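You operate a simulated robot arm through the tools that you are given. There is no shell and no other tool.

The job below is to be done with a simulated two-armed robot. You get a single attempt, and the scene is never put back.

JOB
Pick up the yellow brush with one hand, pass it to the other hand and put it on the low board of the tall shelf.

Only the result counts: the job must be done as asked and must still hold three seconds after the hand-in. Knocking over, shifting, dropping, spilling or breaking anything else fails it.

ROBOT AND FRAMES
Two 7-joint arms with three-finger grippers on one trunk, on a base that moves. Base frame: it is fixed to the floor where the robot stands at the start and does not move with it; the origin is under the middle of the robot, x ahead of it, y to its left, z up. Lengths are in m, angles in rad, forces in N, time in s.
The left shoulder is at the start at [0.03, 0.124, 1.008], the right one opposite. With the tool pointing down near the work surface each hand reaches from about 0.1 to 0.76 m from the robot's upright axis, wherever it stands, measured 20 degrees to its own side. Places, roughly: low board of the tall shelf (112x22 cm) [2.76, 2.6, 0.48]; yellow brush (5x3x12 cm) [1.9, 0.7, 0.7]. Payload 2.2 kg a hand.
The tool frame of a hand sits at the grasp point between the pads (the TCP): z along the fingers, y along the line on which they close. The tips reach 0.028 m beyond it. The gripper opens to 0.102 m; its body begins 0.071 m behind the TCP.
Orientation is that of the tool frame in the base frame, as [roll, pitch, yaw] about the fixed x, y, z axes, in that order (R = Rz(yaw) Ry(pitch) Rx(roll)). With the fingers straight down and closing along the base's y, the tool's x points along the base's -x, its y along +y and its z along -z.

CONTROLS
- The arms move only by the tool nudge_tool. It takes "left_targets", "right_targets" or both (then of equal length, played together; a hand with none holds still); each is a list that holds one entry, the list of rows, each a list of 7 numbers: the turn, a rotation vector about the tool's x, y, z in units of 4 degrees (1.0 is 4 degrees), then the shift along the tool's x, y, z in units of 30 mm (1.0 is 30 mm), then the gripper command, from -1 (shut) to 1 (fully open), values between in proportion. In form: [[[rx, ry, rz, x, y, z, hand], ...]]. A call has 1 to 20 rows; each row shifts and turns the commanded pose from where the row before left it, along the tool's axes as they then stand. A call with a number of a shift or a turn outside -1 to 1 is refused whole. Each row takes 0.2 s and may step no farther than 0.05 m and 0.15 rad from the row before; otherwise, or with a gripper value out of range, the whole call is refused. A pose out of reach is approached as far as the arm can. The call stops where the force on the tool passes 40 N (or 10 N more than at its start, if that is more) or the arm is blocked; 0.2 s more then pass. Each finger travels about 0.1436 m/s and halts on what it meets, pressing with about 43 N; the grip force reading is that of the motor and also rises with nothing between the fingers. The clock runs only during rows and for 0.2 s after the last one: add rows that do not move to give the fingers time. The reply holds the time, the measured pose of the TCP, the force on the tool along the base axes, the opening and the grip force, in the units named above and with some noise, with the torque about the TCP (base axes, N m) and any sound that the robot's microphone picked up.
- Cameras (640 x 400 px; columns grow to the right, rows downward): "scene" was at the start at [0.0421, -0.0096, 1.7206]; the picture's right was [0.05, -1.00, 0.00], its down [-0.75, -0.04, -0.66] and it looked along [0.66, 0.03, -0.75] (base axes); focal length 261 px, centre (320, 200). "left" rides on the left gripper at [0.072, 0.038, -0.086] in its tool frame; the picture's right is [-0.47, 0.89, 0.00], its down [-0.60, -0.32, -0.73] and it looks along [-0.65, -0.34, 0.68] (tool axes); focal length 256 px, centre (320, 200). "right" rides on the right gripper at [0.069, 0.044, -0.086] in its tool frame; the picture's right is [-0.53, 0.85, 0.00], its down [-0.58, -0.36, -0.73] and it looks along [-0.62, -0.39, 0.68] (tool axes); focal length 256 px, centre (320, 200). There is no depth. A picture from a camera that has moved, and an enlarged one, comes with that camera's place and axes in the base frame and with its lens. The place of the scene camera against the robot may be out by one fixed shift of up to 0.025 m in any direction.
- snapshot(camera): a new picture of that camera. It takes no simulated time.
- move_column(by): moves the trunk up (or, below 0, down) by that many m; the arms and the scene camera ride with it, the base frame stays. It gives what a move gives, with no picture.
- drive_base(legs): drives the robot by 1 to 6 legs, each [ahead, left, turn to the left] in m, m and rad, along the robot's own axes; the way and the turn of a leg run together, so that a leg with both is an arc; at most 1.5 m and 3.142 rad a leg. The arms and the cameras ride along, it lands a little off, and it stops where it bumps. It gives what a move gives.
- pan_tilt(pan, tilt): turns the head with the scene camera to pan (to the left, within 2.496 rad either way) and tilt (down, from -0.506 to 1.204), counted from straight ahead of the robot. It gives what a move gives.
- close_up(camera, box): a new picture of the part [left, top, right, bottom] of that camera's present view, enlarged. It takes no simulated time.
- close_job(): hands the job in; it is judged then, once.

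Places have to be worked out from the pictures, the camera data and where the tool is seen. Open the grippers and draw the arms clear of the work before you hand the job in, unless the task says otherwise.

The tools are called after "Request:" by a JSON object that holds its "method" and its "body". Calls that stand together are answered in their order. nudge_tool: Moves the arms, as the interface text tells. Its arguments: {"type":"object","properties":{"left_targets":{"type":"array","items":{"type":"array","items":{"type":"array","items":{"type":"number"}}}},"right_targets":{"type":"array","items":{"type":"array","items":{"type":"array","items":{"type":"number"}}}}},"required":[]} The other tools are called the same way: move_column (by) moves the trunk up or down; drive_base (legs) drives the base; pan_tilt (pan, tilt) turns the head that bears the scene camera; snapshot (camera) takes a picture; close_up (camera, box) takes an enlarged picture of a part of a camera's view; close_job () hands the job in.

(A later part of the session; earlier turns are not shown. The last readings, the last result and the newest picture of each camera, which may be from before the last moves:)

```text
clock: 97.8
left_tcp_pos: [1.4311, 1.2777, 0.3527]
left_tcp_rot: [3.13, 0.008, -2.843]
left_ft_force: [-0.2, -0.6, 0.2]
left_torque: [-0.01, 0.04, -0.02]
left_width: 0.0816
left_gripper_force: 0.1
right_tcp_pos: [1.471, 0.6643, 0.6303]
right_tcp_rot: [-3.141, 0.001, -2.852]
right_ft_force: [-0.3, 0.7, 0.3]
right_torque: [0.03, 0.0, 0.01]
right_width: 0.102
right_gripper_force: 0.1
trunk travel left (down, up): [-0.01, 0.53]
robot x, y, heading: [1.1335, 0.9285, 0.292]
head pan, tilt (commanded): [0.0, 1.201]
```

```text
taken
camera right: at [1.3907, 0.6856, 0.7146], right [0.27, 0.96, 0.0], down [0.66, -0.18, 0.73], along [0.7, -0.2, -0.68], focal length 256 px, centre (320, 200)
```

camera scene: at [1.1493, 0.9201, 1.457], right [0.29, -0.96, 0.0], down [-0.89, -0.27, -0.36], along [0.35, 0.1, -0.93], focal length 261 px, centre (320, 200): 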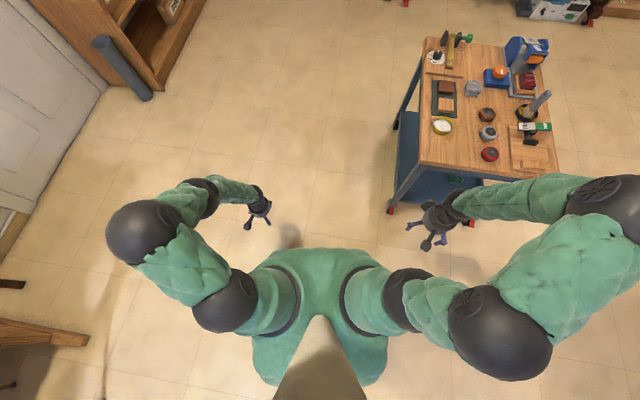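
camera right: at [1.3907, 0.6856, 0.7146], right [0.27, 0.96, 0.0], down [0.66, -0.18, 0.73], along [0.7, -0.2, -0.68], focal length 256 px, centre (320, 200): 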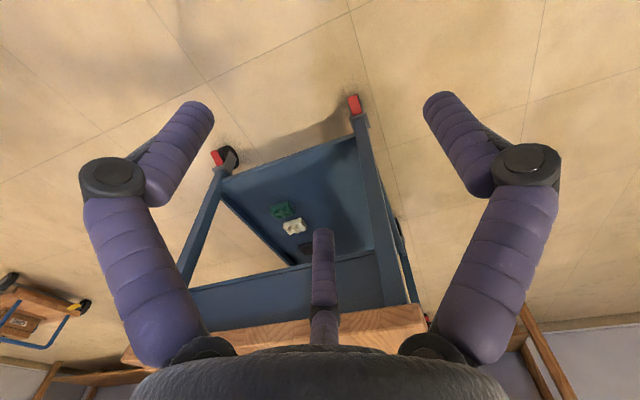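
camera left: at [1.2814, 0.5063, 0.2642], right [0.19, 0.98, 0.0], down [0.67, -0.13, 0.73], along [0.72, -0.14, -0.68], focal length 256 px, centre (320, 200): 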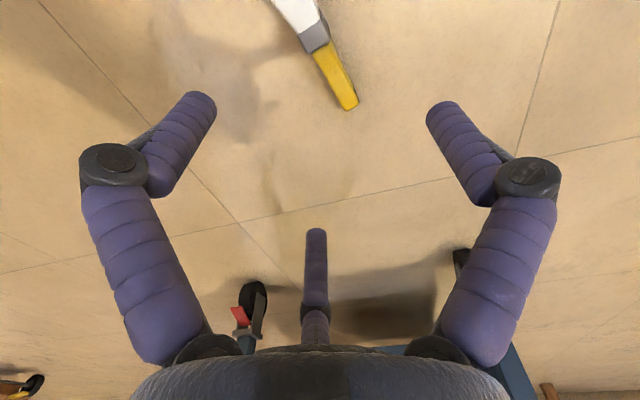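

The brush should now lie about 0.11 ahead and 0.48 to the right of the robot's axis. I bring the right hand over it at z ≈ 0.35 and look.

Request:
{"method": "nudge_tool", "body": {"right_targets": [[[0, 0, 0, 0.452, -0.427, 0.933, 1], [0, 0, 0, 0.452, -0.427, 0.933, 1], [0, 0, 0, 0.452, -0.427, 0.933, 1], [0, 0, 0, 0.452, -0.427, 0.933, 1], [0, 0, 0, 0.452, -0.427, 0.933, 1], [0, 0, 0, 0.452, -0.427, 0.933, 1], [0, 0, 0, 0.452, -0.427, 0.933, 1], [0, 0, 0, 0.452, -0.427, 0.933, 1], [0, 0, 0, 0.452, -0.427, 0.933, 1], [0, 0, 0, 0.452, -0.427, 0.933, 1], [0, 0, 0, 0, 0, 0, 1]]]}}

Request:
{"method": "snapshot", "body": {"camera": "right"}}

Request:
{"method": "snapshot", "body": {"camera": "scene"}}

```text
clock: 100.2
left_tcp_pos: [1.4322, 1.2773, 0.3526]
left_tcp_rot: [3.129, 0.005, -2.842]
left_ft_force: [0.4, -0.4, -0.2]
left_torque: [0.03, 0.0, 0.02]
left_width: 0.0815
left_gripper_force: 0.0
right_tcp_pos: [1.3768, 0.5018, 0.3476]
right_tcp_rot: [3.141, 0.0, -2.85]
right_ft_force: [-0.1, -0.1, 0.3]
right_torque: [0.01, 0.01, -0.01]
right_width: 0.102
right_gripper_force: 0.1
trunk travel left (down, up): [-0.01, 0.53]
robot x, y, heading: [1.1267, 0.9277, 0.294]
head pan, tilt (commanded): [0.0, 1.201]
```

```text
taken
camera right: at [1.2985, 0.524, 0.4335], right [0.27, 0.96, 0.0], down [0.66, -0.18, 0.73], along [0.7, -0.2, -0.68], focal length 256 px, centre (320, 200)
```

right: 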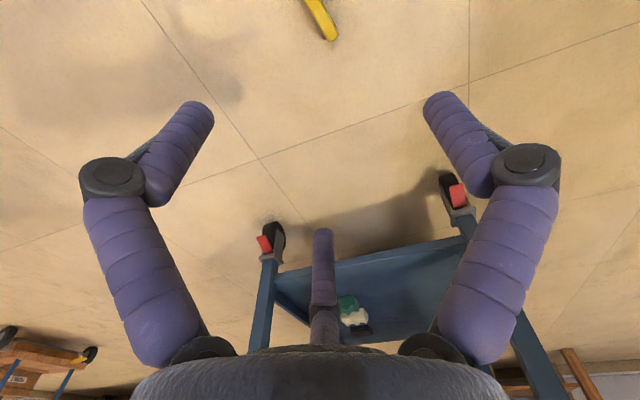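

```text
taken
camera scene: at [1.1493, 0.9198, 1.457], right [0.29, -0.96, 0.0], down [-0.89, -0.27, -0.36], along [0.35, 0.1, -0.93], focal length 261 px, centre (320, 200)
```

scene: 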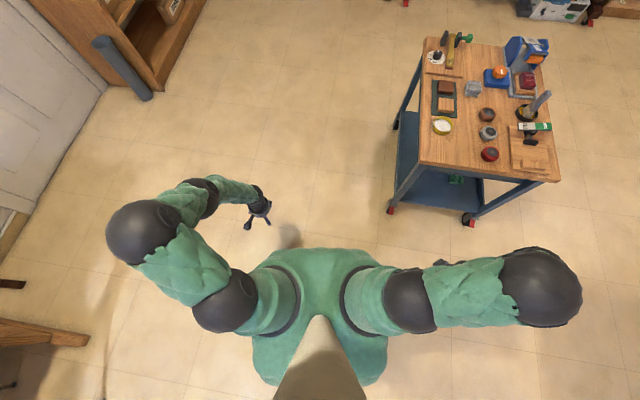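

The right camera confirms the handle end at (1.408, 0.512), so the brush has not moved. I shift the base 5 cm toward it for reach, lower the trunk the last centimetre and re-read the pose.

Request:
{"method": "drive_base", "body": {"legs": [[0.0, -0.05, 0.0]]}}

Request:
{"method": "move_column", "body": {"by": -0.01}}

Request:
{"method": "snapshot", "body": {"camera": "right"}}

```text
clock: 101.1
left_tcp_pos: [1.447, 1.2286, 0.3532]
left_tcp_rot: [3.129, 0.008, -2.84]
left_ft_force: [-0.9, 0.4, -0.1]
left_torque: [-0.02, 0.01, 0.01]
left_width: 0.0815
left_gripper_force: 0.1
right_tcp_pos: [1.3927, 0.4531, 0.3474]
right_tcp_rot: [3.14, -0.001, -2.85]
right_ft_force: [0.4, 0.7, 0.3]
right_torque: [0.01, -0.01, -0.01]
right_width: 0.1018
right_gripper_force: 0.1
trunk travel left (down, up): [-0.01, 0.53]
robot x, y, heading: [1.1453, 0.8796, 0.293]
head pan, tilt (commanded): [0.0, 1.201]
```

```text
clock: 101.7
left_tcp_pos: [1.4466, 1.2281, 0.3432]
left_tcp_rot: [3.128, 0.006, -2.842]
left_ft_force: [-0.2, -0.2, -0.1]
left_torque: [-0.01, 0.01, -0.03]
left_width: 0.0818
left_gripper_force: 0.0
right_tcp_pos: [1.393, 0.4523, 0.3376]
right_tcp_rot: [3.139, 0.0, -2.851]
right_ft_force: [0.8, 0.5, -0.3]
right_torque: [0.0, -0.01, 0.02]
right_width: 0.1018
right_gripper_force: 0.2
trunk travel left (down, up): [0.0, 0.54]
robot x, y, heading: [1.1462, 0.8761, 0.29]
head pan, tilt (commanded): [0.0, 1.201]
```

```text
taken
camera right: at [1.3131, 0.4753, 0.4238], right [0.27, 0.96, 0.0], down [0.66, -0.18, 0.73], along [0.7, -0.2, -0.68], focal length 256 px, centre (320, 200)
```

right: 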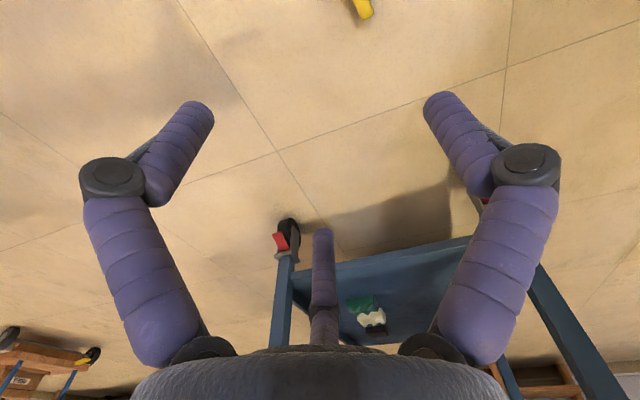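

I move the hand back over the grip point (5.3 cm along its y) and descend to z ≈ 0.13 for a last look.

Request:
{"method": "nudge_tool", "body": {"right_targets": [[[0, 0, 0, 0, 0.877, 0, 1], [0, 0, 0, 0, 0.877, 0, 1], [0, 0, 0, 0, 0, 0.99, 1], [0, 0, 0, 0, 0, 0.99, 1], [0, 0, 0, 0, 0, 0.99, 1], [0, 0, 0, 0, 0, 0.99, 1], [0, 0, 0, 0, 0, 0.99, 1], [0, 0, 0, 0, 0, 0.99, 1], [0, 0, 0, 0, 0, 0.99, 1], [0, 0, 0, 0, 0, 0, 1]]]}}

Request:
{"method": "snapshot", "body": {"camera": "right"}}

Request:
{"method": "snapshot", "body": {"camera": "scene"}}

```text
clock: 103.9
left_tcp_pos: [1.4466, 1.2283, 0.3435]
left_tcp_rot: [3.128, 0.007, -2.841]
left_ft_force: [-0.5, 0.1, 0.2]
left_torque: [0.02, 0.01, -0.02]
left_width: 0.0817
left_gripper_force: 0.0
right_tcp_pos: [1.3778, 0.5044, 0.1275]
right_tcp_rot: [3.141, 0.0, -2.849]
right_ft_force: [0.3, 0.9, 0.5]
right_torque: [-0.01, -0.01, -0.03]
right_width: 0.102
right_gripper_force: 0.0
trunk travel left (down, up): [0.0, 0.54]
robot x, y, heading: [1.1425, 0.8771, 0.295]
head pan, tilt (commanded): [0.0, 1.201]
```

```text
taken
camera right: at [1.2986, 0.5266, 0.2134], right [0.27, 0.96, 0.0], down [0.66, -0.18, 0.73], along [0.7, -0.2, -0.68], focal length 256 px, centre (320, 200)
```

right: 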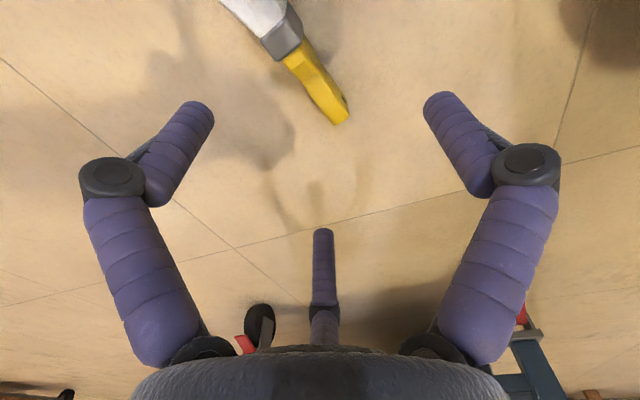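

```text
taken
camera scene: at [1.164, 0.871, 1.447], right [0.29, -0.96, 0.0], down [-0.89, -0.27, -0.36], along [0.35, 0.1, -0.93], focal length 261 px, centre (320, 200)
```

scene: 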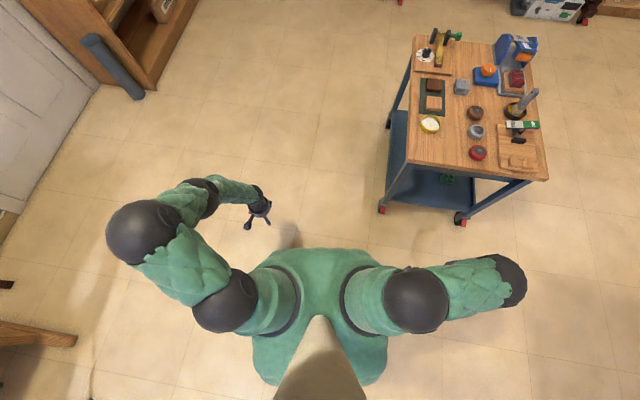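

The handle lies centred between the fingers (about 2.5 mm off). I correct that and descend to z ≈ 0.036, with the tips just above the floor.

Request:
{"method": "nudge_tool", "body": {"right_targets": [[[0, 0, 0, 0, -0.08, 0.9, 1], [0, 0, 0, 0, 0, 0.9, 1], [0, 0, 0, 0, 0, 0.9, 1], [0, 0, 0, 0, 0, 0.35, 1], [0, 0, 0, 0, 0, 0, 1]]]}}

Request:
{"method": "snapshot", "body": {"camera": "right"}}

```text
clock: 105.1
left_tcp_pos: [1.446, 1.2286, 0.3428]
left_tcp_rot: [3.129, 0.005, -2.841]
left_ft_force: [0.4, -0.9, -0.3]
left_torque: [0.01, 0.01, -0.01]
left_width: 0.0818
left_gripper_force: 0.1
right_tcp_pos: [1.377, 0.5009, 0.037]
right_tcp_rot: [3.139, 0.0, -2.852]
right_ft_force: [-0.3, -0.4, 0.4]
right_torque: [-0.01, -0.02, -0.02]
right_width: 0.1021
right_gripper_force: 0.0
trunk travel left (down, up): [0.0, 0.54]
robot x, y, heading: [1.1444, 0.8773, 0.291]
head pan, tilt (commanded): [0.0, 1.201]
```

```text
taken
camera right: at [1.2984, 0.5234, 0.1246], right [0.27, 0.96, 0.0], down [0.66, -0.18, 0.73], along [0.7, -0.2, -0.68], focal length 256 px, centre (320, 200)
```

right: 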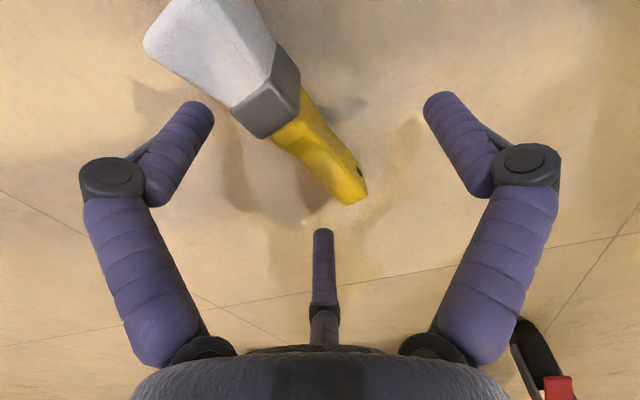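

The hand reached z 0.037 with the handle right between the fingers. I close gently, then check the grip.

Request:
{"method": "nudge_tool", "body": {"right_targets": [[[0, 0, 0, 0, 0, 0, 0.6], [0, 0, 0, 0, 0, 0, 0.3], [0, 0, 0, 0, 0, 0, 0.0], [0, 0, 0, 0, 0, 0, -0.3], [0, 0, 0, 0, 0, 0, -0.6], [0, 0, 0, 0, 0, 0, -1], [0, 0, 0, 0, 0, 0, -1], [0, 0, 0, 0, 0, 0, -1]]]}}

Request:
{"method": "snapshot", "body": {"camera": "right"}}

```text
clock: 106.9
left_tcp_pos: [1.4467, 1.2286, 0.3418]
left_tcp_rot: [3.131, 0.007, -2.842]
left_ft_force: [0.3, -0.1, 0.6]
left_torque: [-0.03, 0.02, 0.01]
left_width: 0.0814
left_gripper_force: 0.2
right_tcp_pos: [1.378, 0.5016, 0.0388]
right_tcp_rot: [3.139, 0.0, -2.851]
right_ft_force: [-0.4, 0.5, 0.4]
right_torque: [0.02, 0.02, 0.02]
right_width: 0.0259
right_gripper_force: 43.6
trunk travel left (down, up): [0.0, 0.54]
robot x, y, heading: [1.1433, 0.8803, 0.288]
head pan, tilt (commanded): [0.0, 1.201]
```

```text
taken
camera right: at [1.2986, 0.5231, 0.1248], right [0.27, 0.96, 0.0], down [0.66, -0.18, 0.73], along [0.7, -0.2, -0.68], focal length 256 px, centre (320, 200)
```

right: 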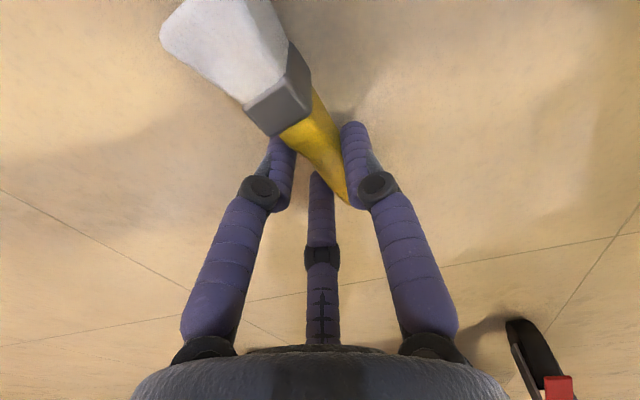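

The three fingers clamp the handle (26 mm, 43 N): thumb on one side, two fingers on the other. I lift slowly 6 cm and check.

Request:
{"method": "nudge_tool", "body": {"right_targets": [[[0, 0, 0, 0, 0, -0.4, -1], [0, 0, 0, 0, 0, -0.4, -1], [0, 0, 0, 0, 0, -0.4, -1], [0, 0, 0, 0, 0, -0.4, -1], [0, 0, 0, 0, 0, -0.4, -1], [0, 0, 0, 0, 0, 0, -1]]]}}

Request:
{"method": "snapshot", "body": {"camera": "right"}}

```text
clock: 108.3
left_tcp_pos: [1.4459, 1.2288, 0.3419]
left_tcp_rot: [3.129, 0.007, -2.841]
left_ft_force: [-0.3, 0.1, -0.3]
left_torque: [-0.01, 0.02, 0.04]
left_width: 0.0817
left_gripper_force: 0.1
right_tcp_pos: [1.3784, 0.501, 0.0977]
right_tcp_rot: [3.141, -0.001, -2.85]
right_ft_force: [-0.6, -1.1, -0.8]
right_torque: [-0.03, -0.05, 0.0]
right_width: 0.0254
right_gripper_force: 43.1
trunk travel left (down, up): [0.0, 0.54]
robot x, y, heading: [1.1433, 0.8795, 0.29]
head pan, tilt (commanded): [0.0, 1.201]
```

```text
taken
camera right: at [1.2992, 0.5234, 0.1844], right [0.27, 0.96, 0.0], down [0.66, -0.18, 0.73], along [0.7, -0.2, -0.68], focal length 256 px, centre (320, 200)
```

right: 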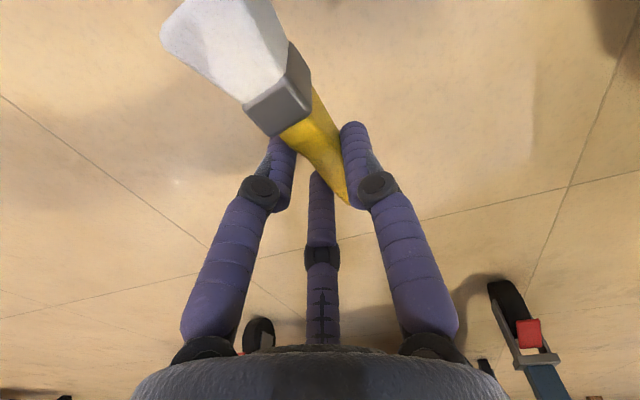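

The brush is lifted and stable in the right hand. I raise it to z ≈ 0.34, back the base away to the free area and raise the trunk.

Request:
{"method": "nudge_tool", "body": {"right_targets": [[[0, 0, 0, 0, 0, -0.8, -1], [0, 0, 0, 0, 0, -0.8, -1], [0, 0, 0, 0, 0, -0.8, -1], [0, 0, 0, 0, 0, -0.8, -1], [0, 0, 0, 0, 0, -0.8, -1], [0, 0, 0, 0, 0, -0.8, -1], [0, 0, 0, 0, 0, -0.8, -1], [0, 0, 0, 0, 0, -0.8, -1], [0, 0, 0, 0, 0, -0.8, -1], [0, 0, 0, 0, 0, -0.8, -1], [0, 0, 0, 0, 0, 0, -1]]]}}

Request:
{"method": "drive_base", "body": {"legs": [[-0.15, 0.35, 0.0]]}}

Request:
{"method": "move_column", "body": {"by": 0.25}}

Request:
{"method": "snapshot", "body": {"camera": "right"}}

Request:
{"method": "snapshot", "body": {"camera": "scene"}}

```text
clock: 110.7
left_tcp_pos: [1.4474, 1.2291, 0.3424]
left_tcp_rot: [3.129, 0.006, -2.839]
left_ft_force: [0.3, 0.6, 1.0]
left_torque: [-0.01, 0.0, -0.04]
left_width: 0.0814
left_gripper_force: 0.0
right_tcp_pos: [1.3785, 0.5012, 0.3371]
right_tcp_rot: [3.139, 0.002, -2.852]
right_ft_force: [0.0, -0.3, -1.1]
right_torque: [-0.01, -0.07, -0.01]
right_width: 0.0254
right_gripper_force: 43.1
trunk travel left (down, up): [0.0, 0.54]
robot x, y, heading: [1.1463, 0.8785, 0.291]
head pan, tilt (commanded): [0.0, 1.201]
```

```text
clock: 113.1
left_tcp_pos: [1.2025, 1.524, 0.3418]
left_tcp_rot: [3.13, 0.006, -2.842]
left_ft_force: [0.4, -1.2, 0.1]
left_torque: [-0.01, 0.02, 0.01]
left_width: 0.0818
left_gripper_force: 0.1
right_tcp_pos: [1.1337, 0.796, 0.3383]
right_tcp_rot: [3.141, -0.001, -2.851]
right_ft_force: [-0.1, 0.5, -1.0]
right_torque: [0.01, -0.08, -0.01]
right_width: 0.0255
right_gripper_force: 43.3
trunk travel left (down, up): [0.0, 0.54]
robot x, y, heading: [0.9001, 1.1734, 0.29]
head pan, tilt (commanded): [0.0, 1.201]
```

```text
clock: 115.7
left_tcp_pos: [1.2033, 1.5224, 0.5916]
left_tcp_rot: [3.13, 0.007, -2.842]
left_ft_force: [0.6, 0.7, -0.2]
left_torque: [-0.01, -0.01, 0.03]
left_width: 0.0818
left_gripper_force: 0.1
right_tcp_pos: [1.1344, 0.7964, 0.5873]
right_tcp_rot: [3.14, 0.0, -2.853]
right_ft_force: [-0.3, 0.0, -1.8]
right_torque: [-0.03, -0.04, 0.0]
right_width: 0.0256
right_gripper_force: 43.1
trunk travel left (down, up): [-0.25, 0.29]
robot x, y, heading: [0.9016, 1.171, 0.285]
head pan, tilt (commanded): [0.0, 1.201]
```

```text
taken
camera right: at [1.0546, 0.819, 0.6738], right [0.27, 0.96, 0.0], down [0.66, -0.18, 0.73], along [0.7, -0.2, -0.68], focal length 256 px, centre (320, 200)
```

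right: 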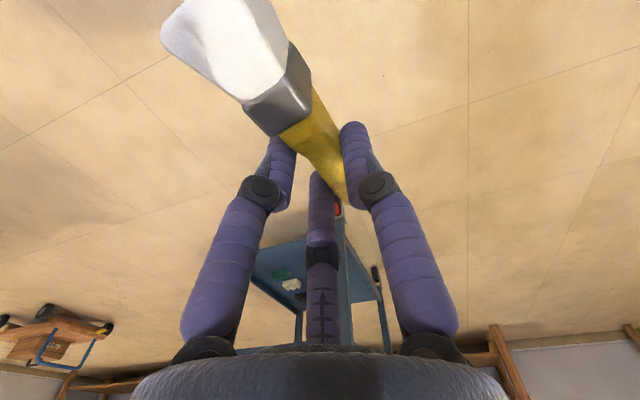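

```text
taken
camera scene: at [0.9204, 1.1664, 1.6968], right [0.29, -0.96, 0.0], down [-0.89, -0.27, -0.36], along [0.35, 0.1, -0.93], focal length 261 px, centre (320, 200)
```

scene: 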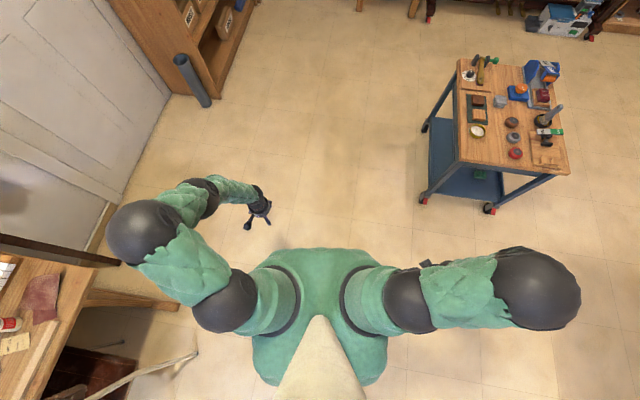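

The brush sits firmly in the right hand, bristles pointing back toward the robot. I bring both hands up in front: the right one toward the middle, the left one to its side.

Request:
{"method": "nudge_tool", "body": {"right_targets": [[[0, 0, 0, -0.615, 0.509, -0.574, -1], [0, 0, 0, -0.615, 0.509, -0.574, -1], [0, 0, 0, -0.615, 0.509, -0.574, -1], [0, 0, 0, -0.615, 0.509, -0.574, -1], [0, 0, 0, -0.615, 0.509, -0.574, -1], [0, 0, 0, -0.615, 0.509, -0.574, -1], [0, 0, 0, -0.615, 0.509, -0.574, -1], [0, 0, 0, -0.615, 0.509, -0.574, -1], [0, 0, 0, -0.615, 0.509, -0.574, -1], [0, 0, 0, -0.615, 0.509, -0.574, -1], [0, 0, 0, -0.615, 0.509, -0.574, -1], [0, 0, 0, -0.615, 0.509, -0.574, -1], [0, 0, 0, -0.615, 0.509, -0.574, -1], [0, 0, 0, -0.615, 0.509, -0.574, -1], [0, 0, 0, -0.615, 0.509, -0.574, -1], [0, 0, 0, -0.615, 0.509, -0.574, -1], [0, 0, 0, -0.615, 0.509, -0.574, -1], [0, 0, 0, -0.615, 0.509, -0.574, -1], [0, 0, 0, 0, 0, 0, -1]]], "left_targets": [[[0, 0, 0, -0.115, 0.0926, -0.574, 0.45], [0, 0, 0, -0.115, 0.0926, -0.574, 0.45], [0, 0, 0, -0.115, 0.0926, -0.574, 0.45], [0, 0, 0, -0.115, 0.0926, -0.574, 0.45], [0, 0, 0, -0.115, 0.0926, -0.574, 0.45], [0, 0, 0, -0.115, 0.0926, -0.574, 0.45], [0, 0, 0, -0.115, 0.0926, -0.574, 0.45], [0, 0, 0, -0.115, 0.0926, -0.574, 0.45], [0, 0, 0, -0.115, 0.0926, -0.574, 0.45], [0, 0, 0, -0.115, 0.0926, -0.574, 0.45], [0, 0, 0, -0.115, 0.0926, -0.574, 0.45], [0, 0, 0, -0.115, 0.0926, -0.574, 0.45], [0, 0, 0, -0.115, 0.0926, -0.574, 0.45], [0, 0, 0, -0.115, 0.0926, -0.574, 0.45], [0, 0, 0, -0.115, 0.0926, -0.574, 0.45], [0, 0, 0, -0.115, 0.0926, -0.574, 0.45], [0, 0, 0, -0.115, 0.0926, -0.574, 0.45], [0, 0, 0, -0.115, 0.0926, -0.574, 0.45], [0, 0, 0, 0, 0, 0, 0.45]]]}}

Request:
{"method": "snapshot", "body": {"camera": "scene"}}

Request:
{"method": "snapshot", "body": {"camera": "right"}}

```text
clock: 119.7
left_tcp_pos: [1.2479, 1.5852, 0.9031]
left_tcp_rot: [3.13, 0.007, -2.841]
left_ft_force: [0.6, 0.6, 0.2]
left_torque: [-0.04, 0.02, 0.0]
left_width: 0.0739
left_gripper_force: 0.0
right_tcp_pos: [1.373, 1.1556, 0.9002]
right_tcp_rot: [3.14, 0.0, -2.851]
right_ft_force: [-0.1, 0.0, -1.3]
right_torque: [-0.02, -0.07, 0.03]
right_width: 0.0255
right_gripper_force: 42.6
trunk travel left (down, up): [-0.25, 0.29]
robot x, y, heading: [0.9026, 1.1681, 0.288]
head pan, tilt (commanded): [0.0, 1.201]
```

```text
taken
camera scene: at [0.9202, 1.1662, 1.6969], right [0.29, -0.96, 0.0], down [-0.89, -0.27, -0.36], along [0.35, 0.1, -0.93], focal length 261 px, centre (320, 200)
```

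scene: 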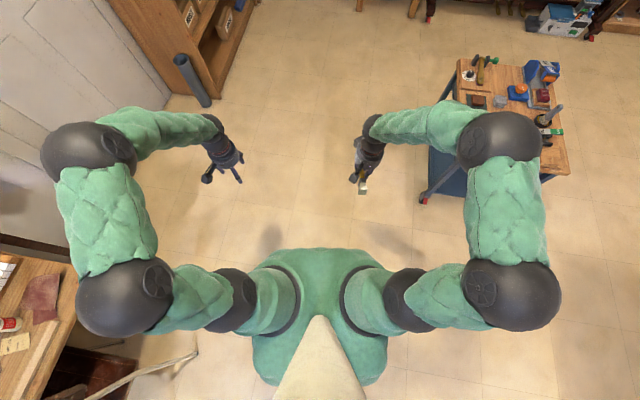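

```text
taken
camera right: at [1.2938, 1.1782, 0.9864], right [0.27, 0.96, 0.0], down [0.66, -0.18, 0.73], along [0.7, -0.2, -0.68], focal length 256 px, centre (320, 200)
```

right: 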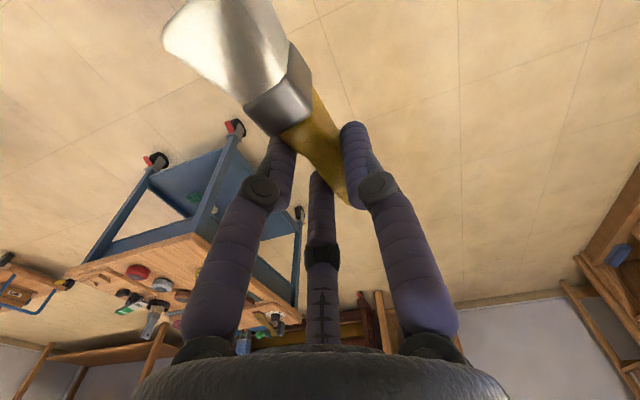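

Both hands are up; the right one still holds the brush. A workbench is at the robot's left, so I drive 0.3 m forward into the open area before turning the hands.

Request:
{"method": "drive_base", "body": {"legs": [[0.3, 0.0, 0.0]]}}

Request:
{"method": "nudge_tool", "body": {"right_targets": [[[0, 0, 1, 0, 0, 0, -1], [0, 0, 1, 0, 0, 0, -1], [0, 0, 1, 0, 0, 0, -1], [0, 0, 1, 0, 0, 0, -1], [0, 0, 1, 0, 0, 0, -1], [0, 0, 1, 0, 0, 0, -1], [0, 0, 1, 0, 0, 0, -1], [0, 0, 1, 0, 0, 0, -1], [0, 0, 1, 0, 0, 0, -1], [0, 0, 1, 0, 0, 0, -1], [0, 0, 1, 0, 0, 0, -1], [0, 0, 1, 0, 0, 0, -1], [0, 0, 1, 0, 0, 0, -1], [0, 0, 1, 0, 0, 0, -1], [0, 0, 1, 0, 0, 0, -1], [0, 0, 0, 0, 0, 0, -1], [0, 0, 0, 0, 0, 0, -1], [0, 0, 0, 0, 0, 0, -1], [0, 0, 0, 0, 0, 0, -1], [0, 0, 0, 0, 0, 0, -1]]], "left_targets": [[[1, 0, 0, 0, 0, 0, 0.45], [1, 0, 0, 0, 0, 0, 0.45], [1, 0, 0, 0, 0, 0, 0.45], [1, 0, 0, 0, 0, 0, 0.45], [1, 0, 0, 0, 0, 0, 0.45], [1, 0, 0, 0, 0, 0, 0.45], [1, 0, 0, 0, 0, 0, 0.45], [1, 0, 0, 0, 0, 0, 0.45], [1, 0, 0, 0, 0, 0, 0.45], [1, 0, 0, 0, 0, 0, 0.45], [1, 0, 0, 0, 0, 0, 0.45], [1, 0, 0, 0, 0, 0, 0.45], [1, 0, 0, 0, 0, 0, 0.45], [1, 0, 0, 0, 0, 0, 0.45], [1, 0, 0, 0, 0, 0, 0.45], [1, 0, 0, 0, 0, 0, 0.45], [1, 0, 0, 0, 0, 0, 0.45], [1, 0, 0, 0, 0, 0, 0.45], [1, 0, 0, 0, 0, 0, 0.45], [1, 0, 0, 0, 0, 0, 0.45]]]}}

Request:
{"method": "snapshot", "body": {"camera": "scene"}}

```text
clock: 121.8
left_tcp_pos: [1.5377, 1.6709, 0.9023]
left_tcp_rot: [3.13, 0.006, -2.845]
left_ft_force: [0.1, -0.3, -0.9]
left_torque: [0.0, 0.0, 0.02]
left_width: 0.074
left_gripper_force: 0.0
right_tcp_pos: [1.6628, 1.242, 0.8989]
right_tcp_rot: [-3.141, -0.002, -2.854]
right_ft_force: [-0.7, 0.4, -0.9]
right_torque: [-0.01, -0.03, -0.01]
right_width: 0.0251
right_gripper_force: 43.2
trunk travel left (down, up): [-0.25, 0.29]
robot x, y, heading: [1.1904, 1.2615, 0.287]
head pan, tilt (commanded): [0.0, 1.201]
```

```text
clock: 126.0
left_tcp_pos: [1.5363, 1.6713, 0.9025]
left_tcp_rot: [-1.756, 0.007, -2.845]
left_ft_force: [-0.4, 0.2, 0.4]
left_torque: [-0.03, 0.01, 0.01]
left_width: 0.074
left_gripper_force: 0.1
right_tcp_pos: [1.6612, 1.241, 0.9014]
right_tcp_rot: [-3.141, 0.001, 2.382]
right_ft_force: [-0.1, 0.2, -0.3]
right_torque: [-0.02, -0.03, 0.01]
right_width: 0.0254
right_gripper_force: 43.1
trunk travel left (down, up): [-0.25, 0.29]
robot x, y, heading: [1.1908, 1.2603, 0.288]
head pan, tilt (commanded): [0.0, 1.201]
```

```text
taken
camera scene: at [1.2089, 1.2528, 1.697], right [0.28, -0.96, 0.0], down [-0.89, -0.27, -0.36], along [0.35, 0.1, -0.93], focal length 261 px, centre (320, 200)
```

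scene: 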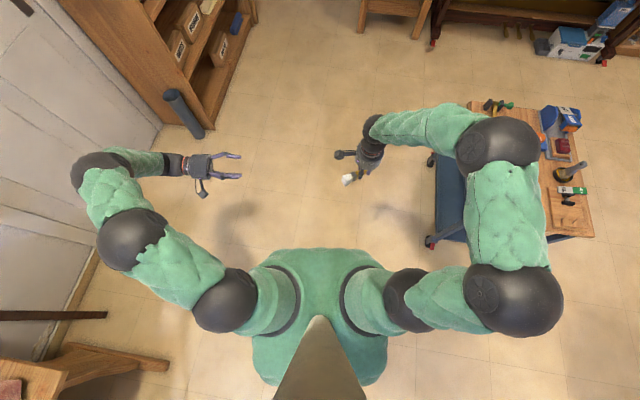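

The right hand now points the bristles to the back-left and the left hand is almost horizontal. I finish the left hand's turn and roll it so its thumb will press the brush's flat side.

Request:
{"method": "nudge_tool", "body": {"left_targets": [[[1, 0, 0, 0, 0, 0, 0.45], [1, 0, 0, 0, 0, 0, 0.45], [0.65, 0, 0, 0, 0, 0, 0.45], [0, 0, -1, 0, 0, 0, 0.45], [0, 0, -1, 0, 0, 0, 0.45], [0, 0, -1, 0, 0, 0, 0.45], [0, 0, -1, 0, 0, 0, 0.45], [0, 0, -1, 0, 0, 0, 0.45], [0, 0, -1, 0, 0, 0, 0.45], [0, 0, -1, 0, 0, 0, 0.45], [0, 0, -1, 0, 0, 0, 0.45], [0, 0, -1, 0, 0, 0, 0.45], [0, 0, -1, 0, 0, 0, 0.45], [0, 0, -1, 0, 0, 0, 0.45], [0, 0, -1, 0, 0, 0, 0.45], [0, 0, -1, 0, 0, 0, 0.45], [0, 0, -1, 0, 0, 0, 0.45], [0, 0, -1, 0, 0, 0, 0.45], [0, 0, -1, 0, 0, 0, 0.45], [0, 0, -1, 0, 0, 0, 0.45]]]}}

Request:
{"method": "nudge_tool", "body": {"left_targets": [[[0, 0, -1, 0, 0, 0, 0.45], [0, 0, -1, 0, 0, 0, 0.45], [0, 0, -1, 0, 0, 0, 0.45], [0, 0, -1, 0, 0, 0, 0.45], [0, 0, -1, 0, 0, 0, 0.45], [0, 0, -0.5, 0, 0, 0, 0.45], [1, 0, 0, 0, 0, 0, 0.45], [1, 0, 0, 0, 0, 0, 0.45], [1, 0, 0, 0, 0, 0, 0.45], [1, 0, 0, 0, 0, 0, 0.45], [1, 0, 0, 0, 0, 0, 0.45], [1, 0, 0, 0, 0, 0, 0.45], [1, 0, 0, 0, 0, 0, 0.45], [0.5, 0, 0, 0, 0, 0, 0.45], [0, 0, 0, 0, 0, 0, 0.45]]]}}

Request:
{"method": "snapshot", "body": {"camera": "scene"}}

Request:
{"method": "snapshot", "body": {"camera": "left"}}

```text
clock: 130.2
left_tcp_pos: [1.5362, 1.6715, 0.9021]
left_tcp_rot: [-1.576, -1.183, -2.842]
left_ft_force: [0.1, -0.9, 0.3]
left_torque: [-0.02, -0.02, 0.0]
left_width: 0.074
left_gripper_force: 0.0
right_tcp_pos: [1.6618, 1.2412, 0.8997]
right_tcp_rot: [3.141, -0.001, 2.383]
right_ft_force: [-0.6, -0.3, -0.4]
right_torque: [-0.02, -0.05, 0.01]
right_width: 0.0254
right_gripper_force: 43.5
trunk travel left (down, up): [-0.25, 0.29]
robot x, y, heading: [1.1879, 1.2569, 0.288]
head pan, tilt (commanded): [0.0, 1.201]
```

```text
clock: 133.4
left_tcp_pos: [1.5362, 1.6713, 0.9017]
left_tcp_rot: [-1.229, -1.565, -2.662]
left_ft_force: [-0.8, 0.4, 0.4]
left_torque: [0.01, 0.01, 0.0]
left_width: 0.0741
left_gripper_force: 0.2
right_tcp_pos: [1.6624, 1.2405, 0.8999]
right_tcp_rot: [-3.141, -0.002, 2.382]
right_ft_force: [-0.7, -0.5, -0.9]
right_torque: [-0.07, -0.01, 0.0]
right_width: 0.0255
right_gripper_force: 42.6
trunk travel left (down, up): [-0.25, 0.29]
robot x, y, heading: [1.1898, 1.2595, 0.288]
head pan, tilt (commanded): [0.0, 1.201]
```

```text
taken
camera scene: at [1.2088, 1.2524, 1.697], right [0.28, -0.96, 0.0], down [-0.89, -0.27, -0.36], along [0.35, 0.1, -0.93], focal length 261 px, centre (320, 200)
```

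scene: 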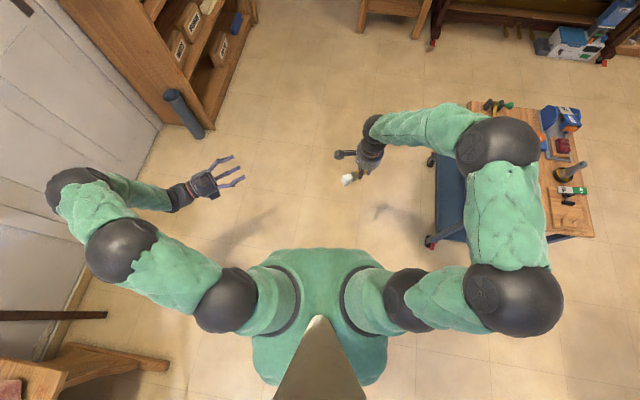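

```text
taken
camera left: at [1.4463, 1.7016, 0.9736], right [-0.6, -0.65, -0.47], down [-0.32, 0.73, -0.6], along [0.74, -0.21, -0.64], focal length 256 px, centre (320, 200)
```

left: 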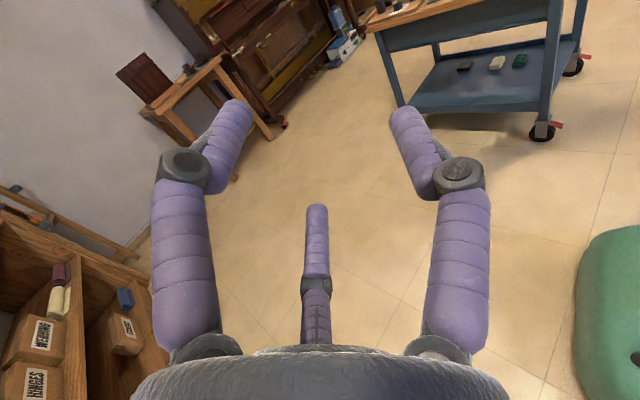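

The left hand's axes are as planned: it points along the brush toward the bristle end, thumb on the flat side. I move the right hand 0.1 m forward for room and bring the left hand to a stand-off about 12 cm from its grip pose.

Request:
{"method": "nudge_tool", "body": {"right_targets": [[[0, 0, 0, -0.16, 0.677, 0, -1], [0, 0, 0, -0.16, 0.677, 0, -1], [0, 0, 0, -0.16, 0.677, 0, -1], [0, 0, 0, -0.16, 0.677, 0, -1], [0, 0, 0, -0.16, 0.677, 0, -1], [0, 0, 0, 0, 0, 0, -1], [0, 0, 0, 0, 0, 0, -1], [0, 0, 0, 0, 0, 0, -1], [0, 0, 0, 0, 0, 0, -1], [0, 0, 0, 0, 0, 0, -1]]], "left_targets": [[[0, 0, 0, -0.0656, 0.4545, 0.8078, 0.45], [0, 0, 0, -0.0656, 0.4545, 0.8078, 0.45], [0, 0, 0, -0.0656, 0.4545, 0.8078, 0.45], [0, 0, 0, -0.0656, 0.4545, 0.8078, 0.45], [0, 0, 0, -0.0656, 0.4545, 0.8078, 0.45], [0, 0, 0, -0.0656, 0.4545, 0.8078, 0.45], [0, 0, 0, -0.0656, 0.4545, 0.8078, 0.45], [0, 0, 0, -0.0656, 0.4545, 0.8078, 0.45], [0, 0, 0, -0.0656, 0.4545, 0.8078, 0.45], [0, 0, 0, 0, 0, 0, 0.45]]]}}

Request:
{"method": "snapshot", "body": {"camera": "left"}}

Request:
{"method": "snapshot", "body": {"camera": "right"}}

Request:
{"method": "close_up", "body": {"camera": "scene", "box": [230, 90, 430, 230]}}

```text
clock: 135.6
left_tcp_pos: [1.6126, 1.4343, 0.8839]
left_tcp_rot: [-1.14, -1.564, -2.751]
left_ft_force: [-0.8, -0.1, 0.1]
left_torque: [0.03, 0.02, -0.03]
left_width: 0.074
left_gripper_force: 0.1
right_tcp_pos: [1.7493, 1.2997, 0.9002]
right_tcp_rot: [-3.14, 0.001, 2.382]
right_ft_force: [0.7, -0.7, -0.9]
right_torque: [-0.06, -0.04, 0.05]
right_width: 0.0254
right_gripper_force: 42.1
trunk travel left (down, up): [-0.25, 0.29]
robot x, y, heading: [1.1925, 1.2578, 0.29]
head pan, tilt (commanded): [0.0, 1.201]
```

```text
taken
camera left: at [1.5231, 1.4645, 0.9546], right [-0.6, -0.65, -0.47], down [-0.32, 0.73, -0.6], along [0.73, -0.21, -0.64], focal length 256 px, centre (320, 200)
```

left: 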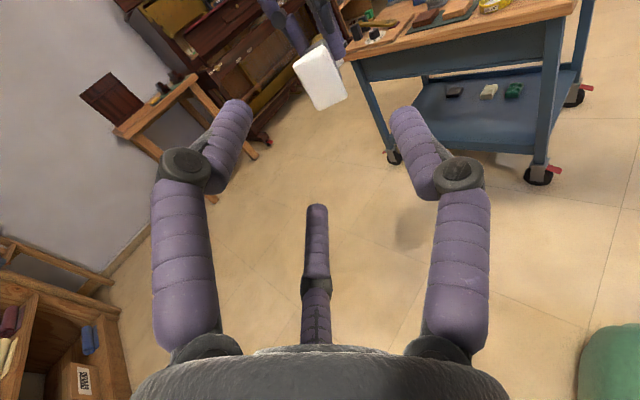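

```text
taken
camera right: at [1.7282, 1.3781, 0.9858], right [0.97, 0.25, 0.0], down [0.17, -0.66, 0.73], along [0.18, -0.71, -0.68], focal length 256 px, centre (320, 200)
```

right: 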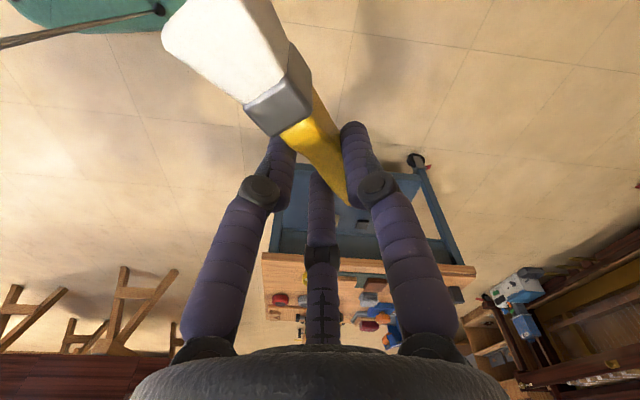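

```text
2.86 times, centred on (330, 160) of scene
camera zoom: at [1.2085, 1.2527, 1.697], right [0.28, -0.96, 0.0], down [-0.89, -0.27, -0.36], along [0.35, 0.1, -0.93], focal length 745 px, centre (291, 314)
```

zoom: 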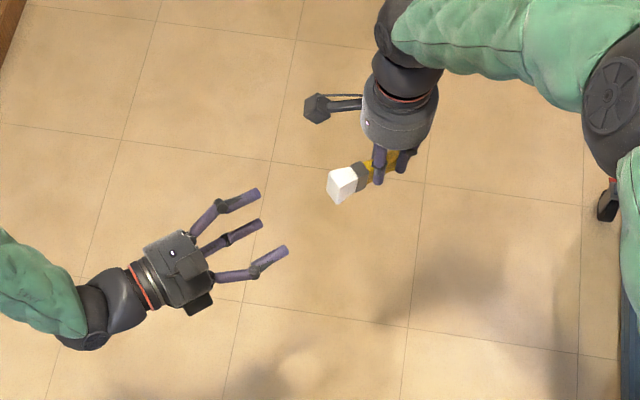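

The bristle end shows centred on the left hand's axis, about 4 mm high. I raise the left hand by 4 mm and advance 7 cm along the brush axis, then look again.

Request:
{"method": "nudge_tool", "body": {"left_targets": [[[0, 0, 0, 0.133, 0, 0.58, 0.5], [0, 0, 0, 0, 0, 0.58, 0.5], [0, 0, 0, 0, 0, 0.58, 0.5], [0, 0, 0, 0, 0, 0.58, 0.5], [0, 0, 0, 0, 0, 0, 0.5]]]}}

Request:
{"method": "snapshot", "body": {"camera": "left"}}

Request:
{"method": "close_up", "body": {"camera": "scene", "box": [270, 110, 390, 200]}}

Request:
{"method": "snapshot", "body": {"camera": "right"}}

```text
clock: 136.8
left_tcp_pos: [1.6641, 1.3867, 0.8886]
left_tcp_rot: [-1.183, -1.564, -2.708]
left_ft_force: [-0.5, -0.4, -0.1]
left_torque: [0.01, 0.0, 0.02]
left_width: 0.0766
left_gripper_force: 0.0
right_tcp_pos: [1.7488, 1.299, 0.8991]
right_tcp_rot: [3.142, -0.002, 2.383]
right_ft_force: [1.0, 0.2, -1.2]
right_torque: [-0.05, -0.01, 0.03]
right_width: 0.0255
right_gripper_force: 42.7
trunk travel left (down, up): [-0.25, 0.29]
robot x, y, heading: [1.1918, 1.2618, 0.287]
head pan, tilt (commanded): [0.0, 1.201]
```

```text
taken
camera left: at [1.5743, 1.417, 0.9598], right [-0.6, -0.65, -0.47], down [-0.32, 0.73, -0.6], along [0.73, -0.21, -0.64], focal length 256 px, centre (320, 200)
```

left: 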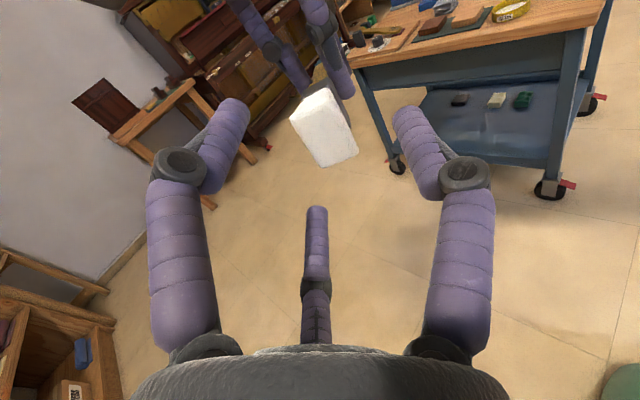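

```text
4.44 times, centred on (330, 155) of scene
camera zoom: at [1.2086, 1.2525, 1.697], right [0.28, -0.96, 0.0], down [-0.89, -0.27, -0.36], along [0.35, 0.1, -0.93], focal length 1159 px, centre (276, 400)
```

zoom: 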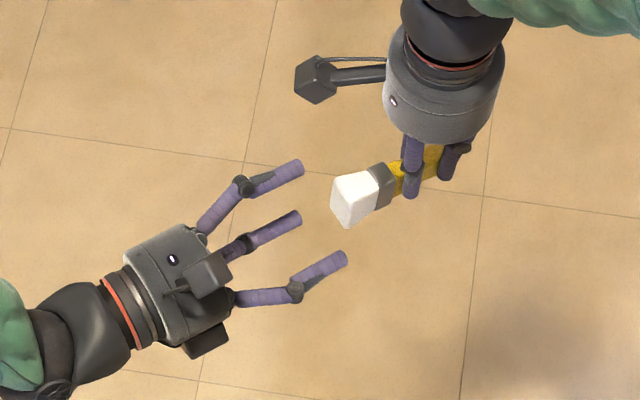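

```text
taken
camera right: at [1.7283, 1.378, 0.9857], right [0.97, 0.25, 0.0], down [0.17, -0.66, 0.73], along [0.18, -0.71, -0.68], focal length 256 px, centre (320, 200)
```

right: 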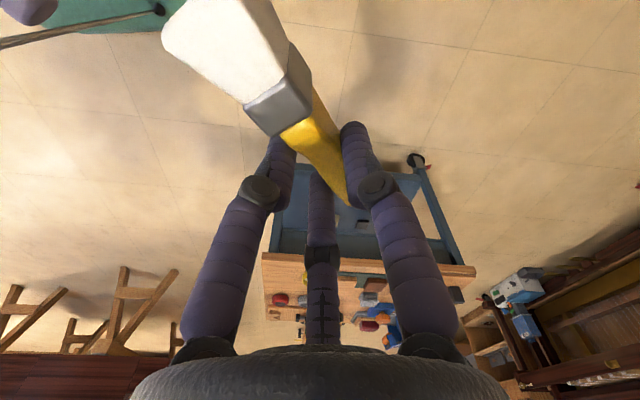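

From both left views the bristle end is 5.1 cm ahead of the left TCP, laterally exact, and now 4.5 mm below the axis (so I undo the raise). I advance 5.8 cm so the fingers surround bristles and ferrule without touching the right fingers.

Request:
{"method": "nudge_tool", "body": {"left_targets": [[[0, 0, 0, -0.15, 0, 0.2, 0.5], [0, 0, 0, 0, 0, 0.45, 0.5], [0, 0, 0, 0, 0, 0.45, 0.5], [0, 0, 0, 0, 0, 0.45, 0.5], [0, 0, 0, 0, 0, 0.38, 0.5], [0, 0, 0, 0, 0, 0, 0.5]]]}}

Request:
{"method": "snapshot", "body": {"camera": "left"}}

Request:
{"method": "snapshot", "body": {"camera": "right"}}

Request:
{"method": "close_up", "body": {"camera": "scene", "box": [290, 110, 400, 190]}}

```text
clock: 138.2
left_tcp_pos: [1.7056, 1.3468, 0.8838]
left_tcp_rot: [-1.161, -1.563, -2.729]
left_ft_force: [-0.7, 0.1, 0.1]
left_torque: [-0.02, -0.05, 0.0]
left_width: 0.0764
left_gripper_force: 0.1
right_tcp_pos: [1.7505, 1.298, 0.8994]
right_tcp_rot: [-3.14, -0.002, 2.381]
right_ft_force: [0.2, -0.9, -1.7]
right_torque: [-0.04, -0.03, -0.02]
right_width: 0.0255
right_gripper_force: 43.2
trunk travel left (down, up): [-0.25, 0.29]
robot x, y, heading: [1.1896, 1.2564, 0.289]
head pan, tilt (commanded): [0.0, 1.201]
```

```text
taken
camera left: at [1.6161, 1.3772, 0.9553], right [-0.6, -0.65, -0.47], down [-0.32, 0.73, -0.6], along [0.73, -0.21, -0.64], focal length 256 px, centre (320, 200)
```

left: 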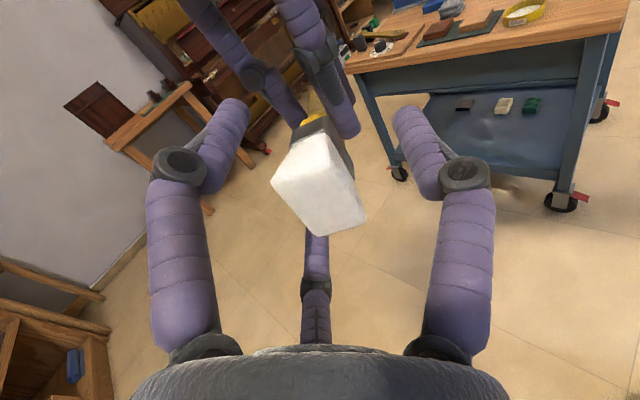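

```text
taken
camera right: at [1.7284, 1.3779, 0.9857], right [0.97, 0.25, 0.0], down [0.17, -0.66, 0.73], along [0.18, -0.71, -0.68], focal length 256 px, centre (320, 200)
```

right: 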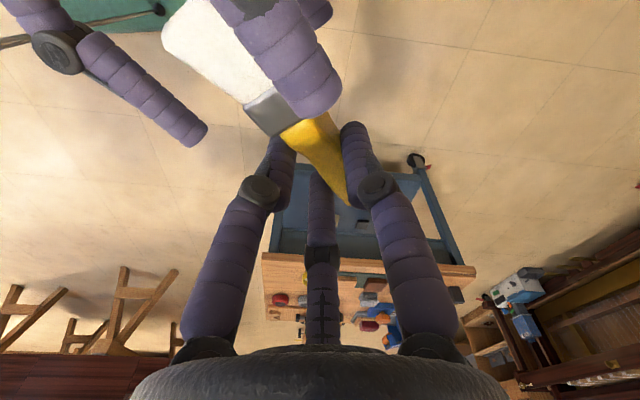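

```text
5.00 times, centred on (345, 150) of scene
camera zoom: at [1.2087, 1.2524, 1.697], right [0.28, -0.96, 0.0], down [-0.89, -0.27, -0.36], along [0.35, 0.1, -0.93], focal length 1304 px, centre (195, 450)
```

zoom: 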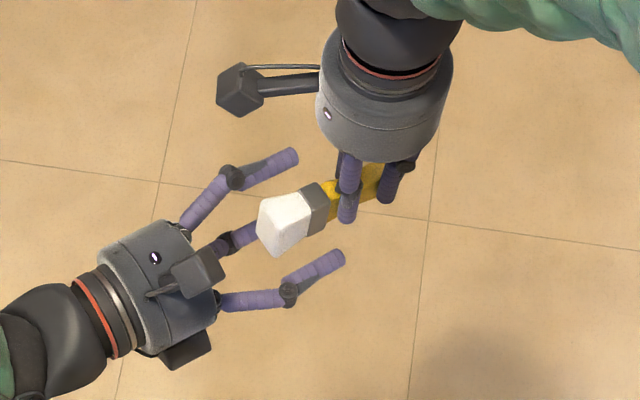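

The bristle block now lies inside the left fingers, clear of the right fingers. I close the left hand gently while the right keeps holding.

Request:
{"method": "nudge_tool", "body": {"left_targets": [[[0, 0, 0, 0, 0, 0, 0.35], [0, 0, 0, 0, 0, 0, 0.2], [0, 0, 0, 0, 0, 0, 0.05], [0, 0, 0, 0, 0, 0, -0.1], [0, 0, 0, 0, 0, 0, -0.3], [0, 0, 0, 0, 0, 0, -0.6], [0, 0, 0, 0, 0, 0, -1], [0, 0, 0, 0, 0, 0, -1], [0, 0, 0, 0, 0, 0, -1]]], "right_targets": [[[0, 0, 0, 0, 0, 0, -1], [0, 0, 0, 0, 0, 0, -1], [0, 0, 0, 0, 0, 0, -1], [0, 0, 0, 0, 0, 0, -1], [0, 0, 0, 0, 0, 0, -1], [0, 0, 0, 0, 0, 0, -1], [0, 0, 0, 0, 0, 0, -1], [0, 0, 0, 0, 0, 0, -1], [0, 0, 0, 0, 0, 0, -1]]]}}

Request:
{"method": "snapshot", "body": {"camera": "left"}}

Request:
{"method": "snapshot", "body": {"camera": "right"}}

Request:
{"method": "close_up", "body": {"camera": "scene", "box": [290, 110, 400, 190]}}

```text
clock: 140.2
left_tcp_pos: [1.7062, 1.346, 0.883]
left_tcp_rot: [-1.642, -1.564, -2.247]
left_ft_force: [9.0, 8.1, -27.2]
left_torque: [-0.03, 0.17, 0.29]
left_width: 0.0471
left_gripper_force: 43.8
right_tcp_pos: [1.75, 1.2984, 0.9005]
right_tcp_rot: [-3.14, -0.001, 2.382]
right_ft_force: [-8.7, -6.7, 26.9]
right_torque: [1.2, 1.2, 0.44]
right_width: 0.0256
right_gripper_force: 43.8
trunk travel left (down, up): [-0.25, 0.29]
robot x, y, heading: [1.1917, 1.2606, 0.288]
head pan, tilt (commanded): [0.0, 1.201]
```

```text
taken
camera left: at [1.6161, 1.3772, 0.9546], right [-0.6, -0.65, -0.47], down [-0.32, 0.73, -0.6], along [0.73, -0.21, -0.65], focal length 256 px, centre (320, 200)
```

left: 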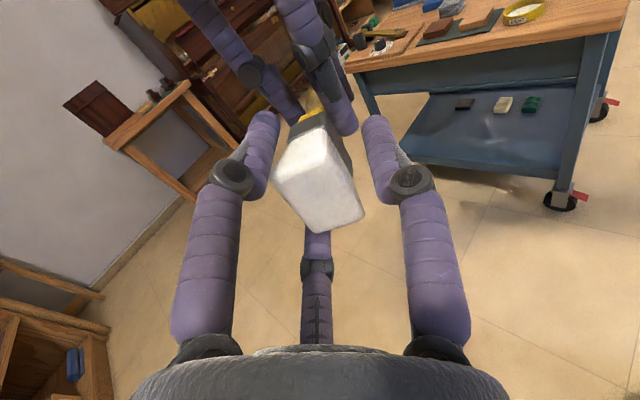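

```text
taken
camera right: at [1.729, 1.3777, 0.9865], right [0.97, 0.25, 0.0], down [0.17, -0.66, 0.73], along [0.18, -0.71, -0.68], focal length 256 px, centre (320, 200)
```

right: 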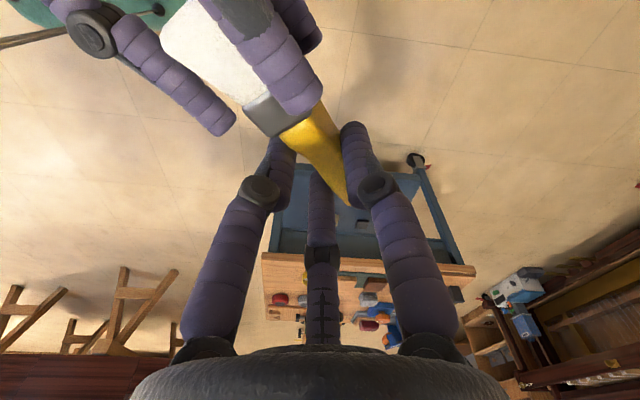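

```text
5.00 times, centred on (345, 150) of scene
camera zoom: at [1.2088, 1.2523, 1.697], right [0.28, -0.96, 0.0], down [-0.89, -0.27, -0.36], along [0.35, 0.1, -0.93], focal length 1304 px, centre (195, 450)
```

zoom: 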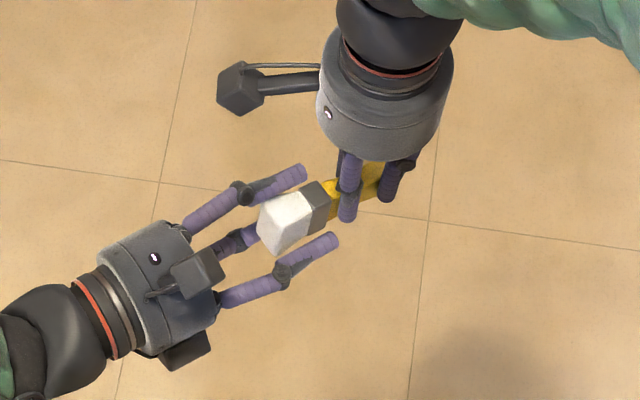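

The left lower finger touches first and pushes the brush up (27 N against the right hand), so the left hand sits slightly high. I shift it a few millimetres down and away from the thumb side and let the fingers settle.

Request:
{"method": "nudge_tool", "body": {"left_targets": [[[0, 0, 0, -0.06, -0.035, 0, -1], [0, 0, 0, -0.06, -0.035, 0, -1], [0, 0, 0, 0, 0, 0, -1], [0, 0, 0, 0, 0, 0, -1]]]}}

Request:
{"method": "close_up", "body": {"camera": "left", "box": [200, 80, 440, 260]}}

```text
clock: 141.2
left_tcp_pos: [1.7076, 1.3469, 0.8806]
left_tcp_rot: [-0.875, -1.56, -3.018]
left_ft_force: [-21.8, 5.6, 15.2]
left_torque: [-0.09, -0.15, 0.1]
left_width: 0.0471
left_gripper_force: 42.8
right_tcp_pos: [1.7496, 1.2987, 0.8992]
right_tcp_rot: [3.141, 0.0, 2.38]
right_ft_force: [22.8, -6.6, -15.7]
right_torque: [-0.81, -0.96, -0.95]
right_width: 0.0254
right_gripper_force: 43.5
trunk travel left (down, up): [-0.25, 0.29]
robot x, y, heading: [1.191, 1.2569, 0.289]
head pan, tilt (commanded): [0.0, 1.201]
```

```text
2.22 times, centred on (320, 170) of left
camera zoom: at [1.6172, 1.378, 0.9523], right [-0.6, -0.65, -0.47], down [-0.31, 0.73, -0.61], along [0.74, -0.22, -0.64], focal length 569 px, centre (320, 267)
```

zoom: 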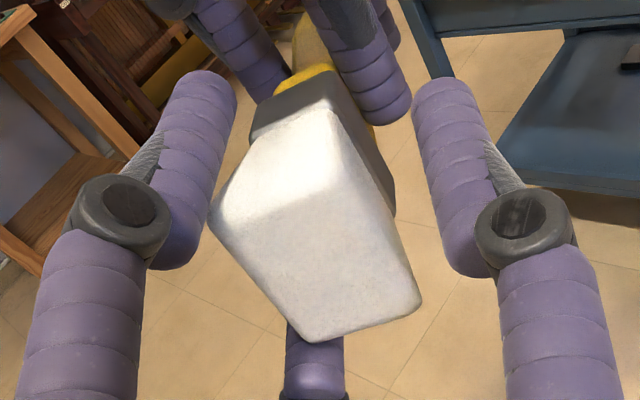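

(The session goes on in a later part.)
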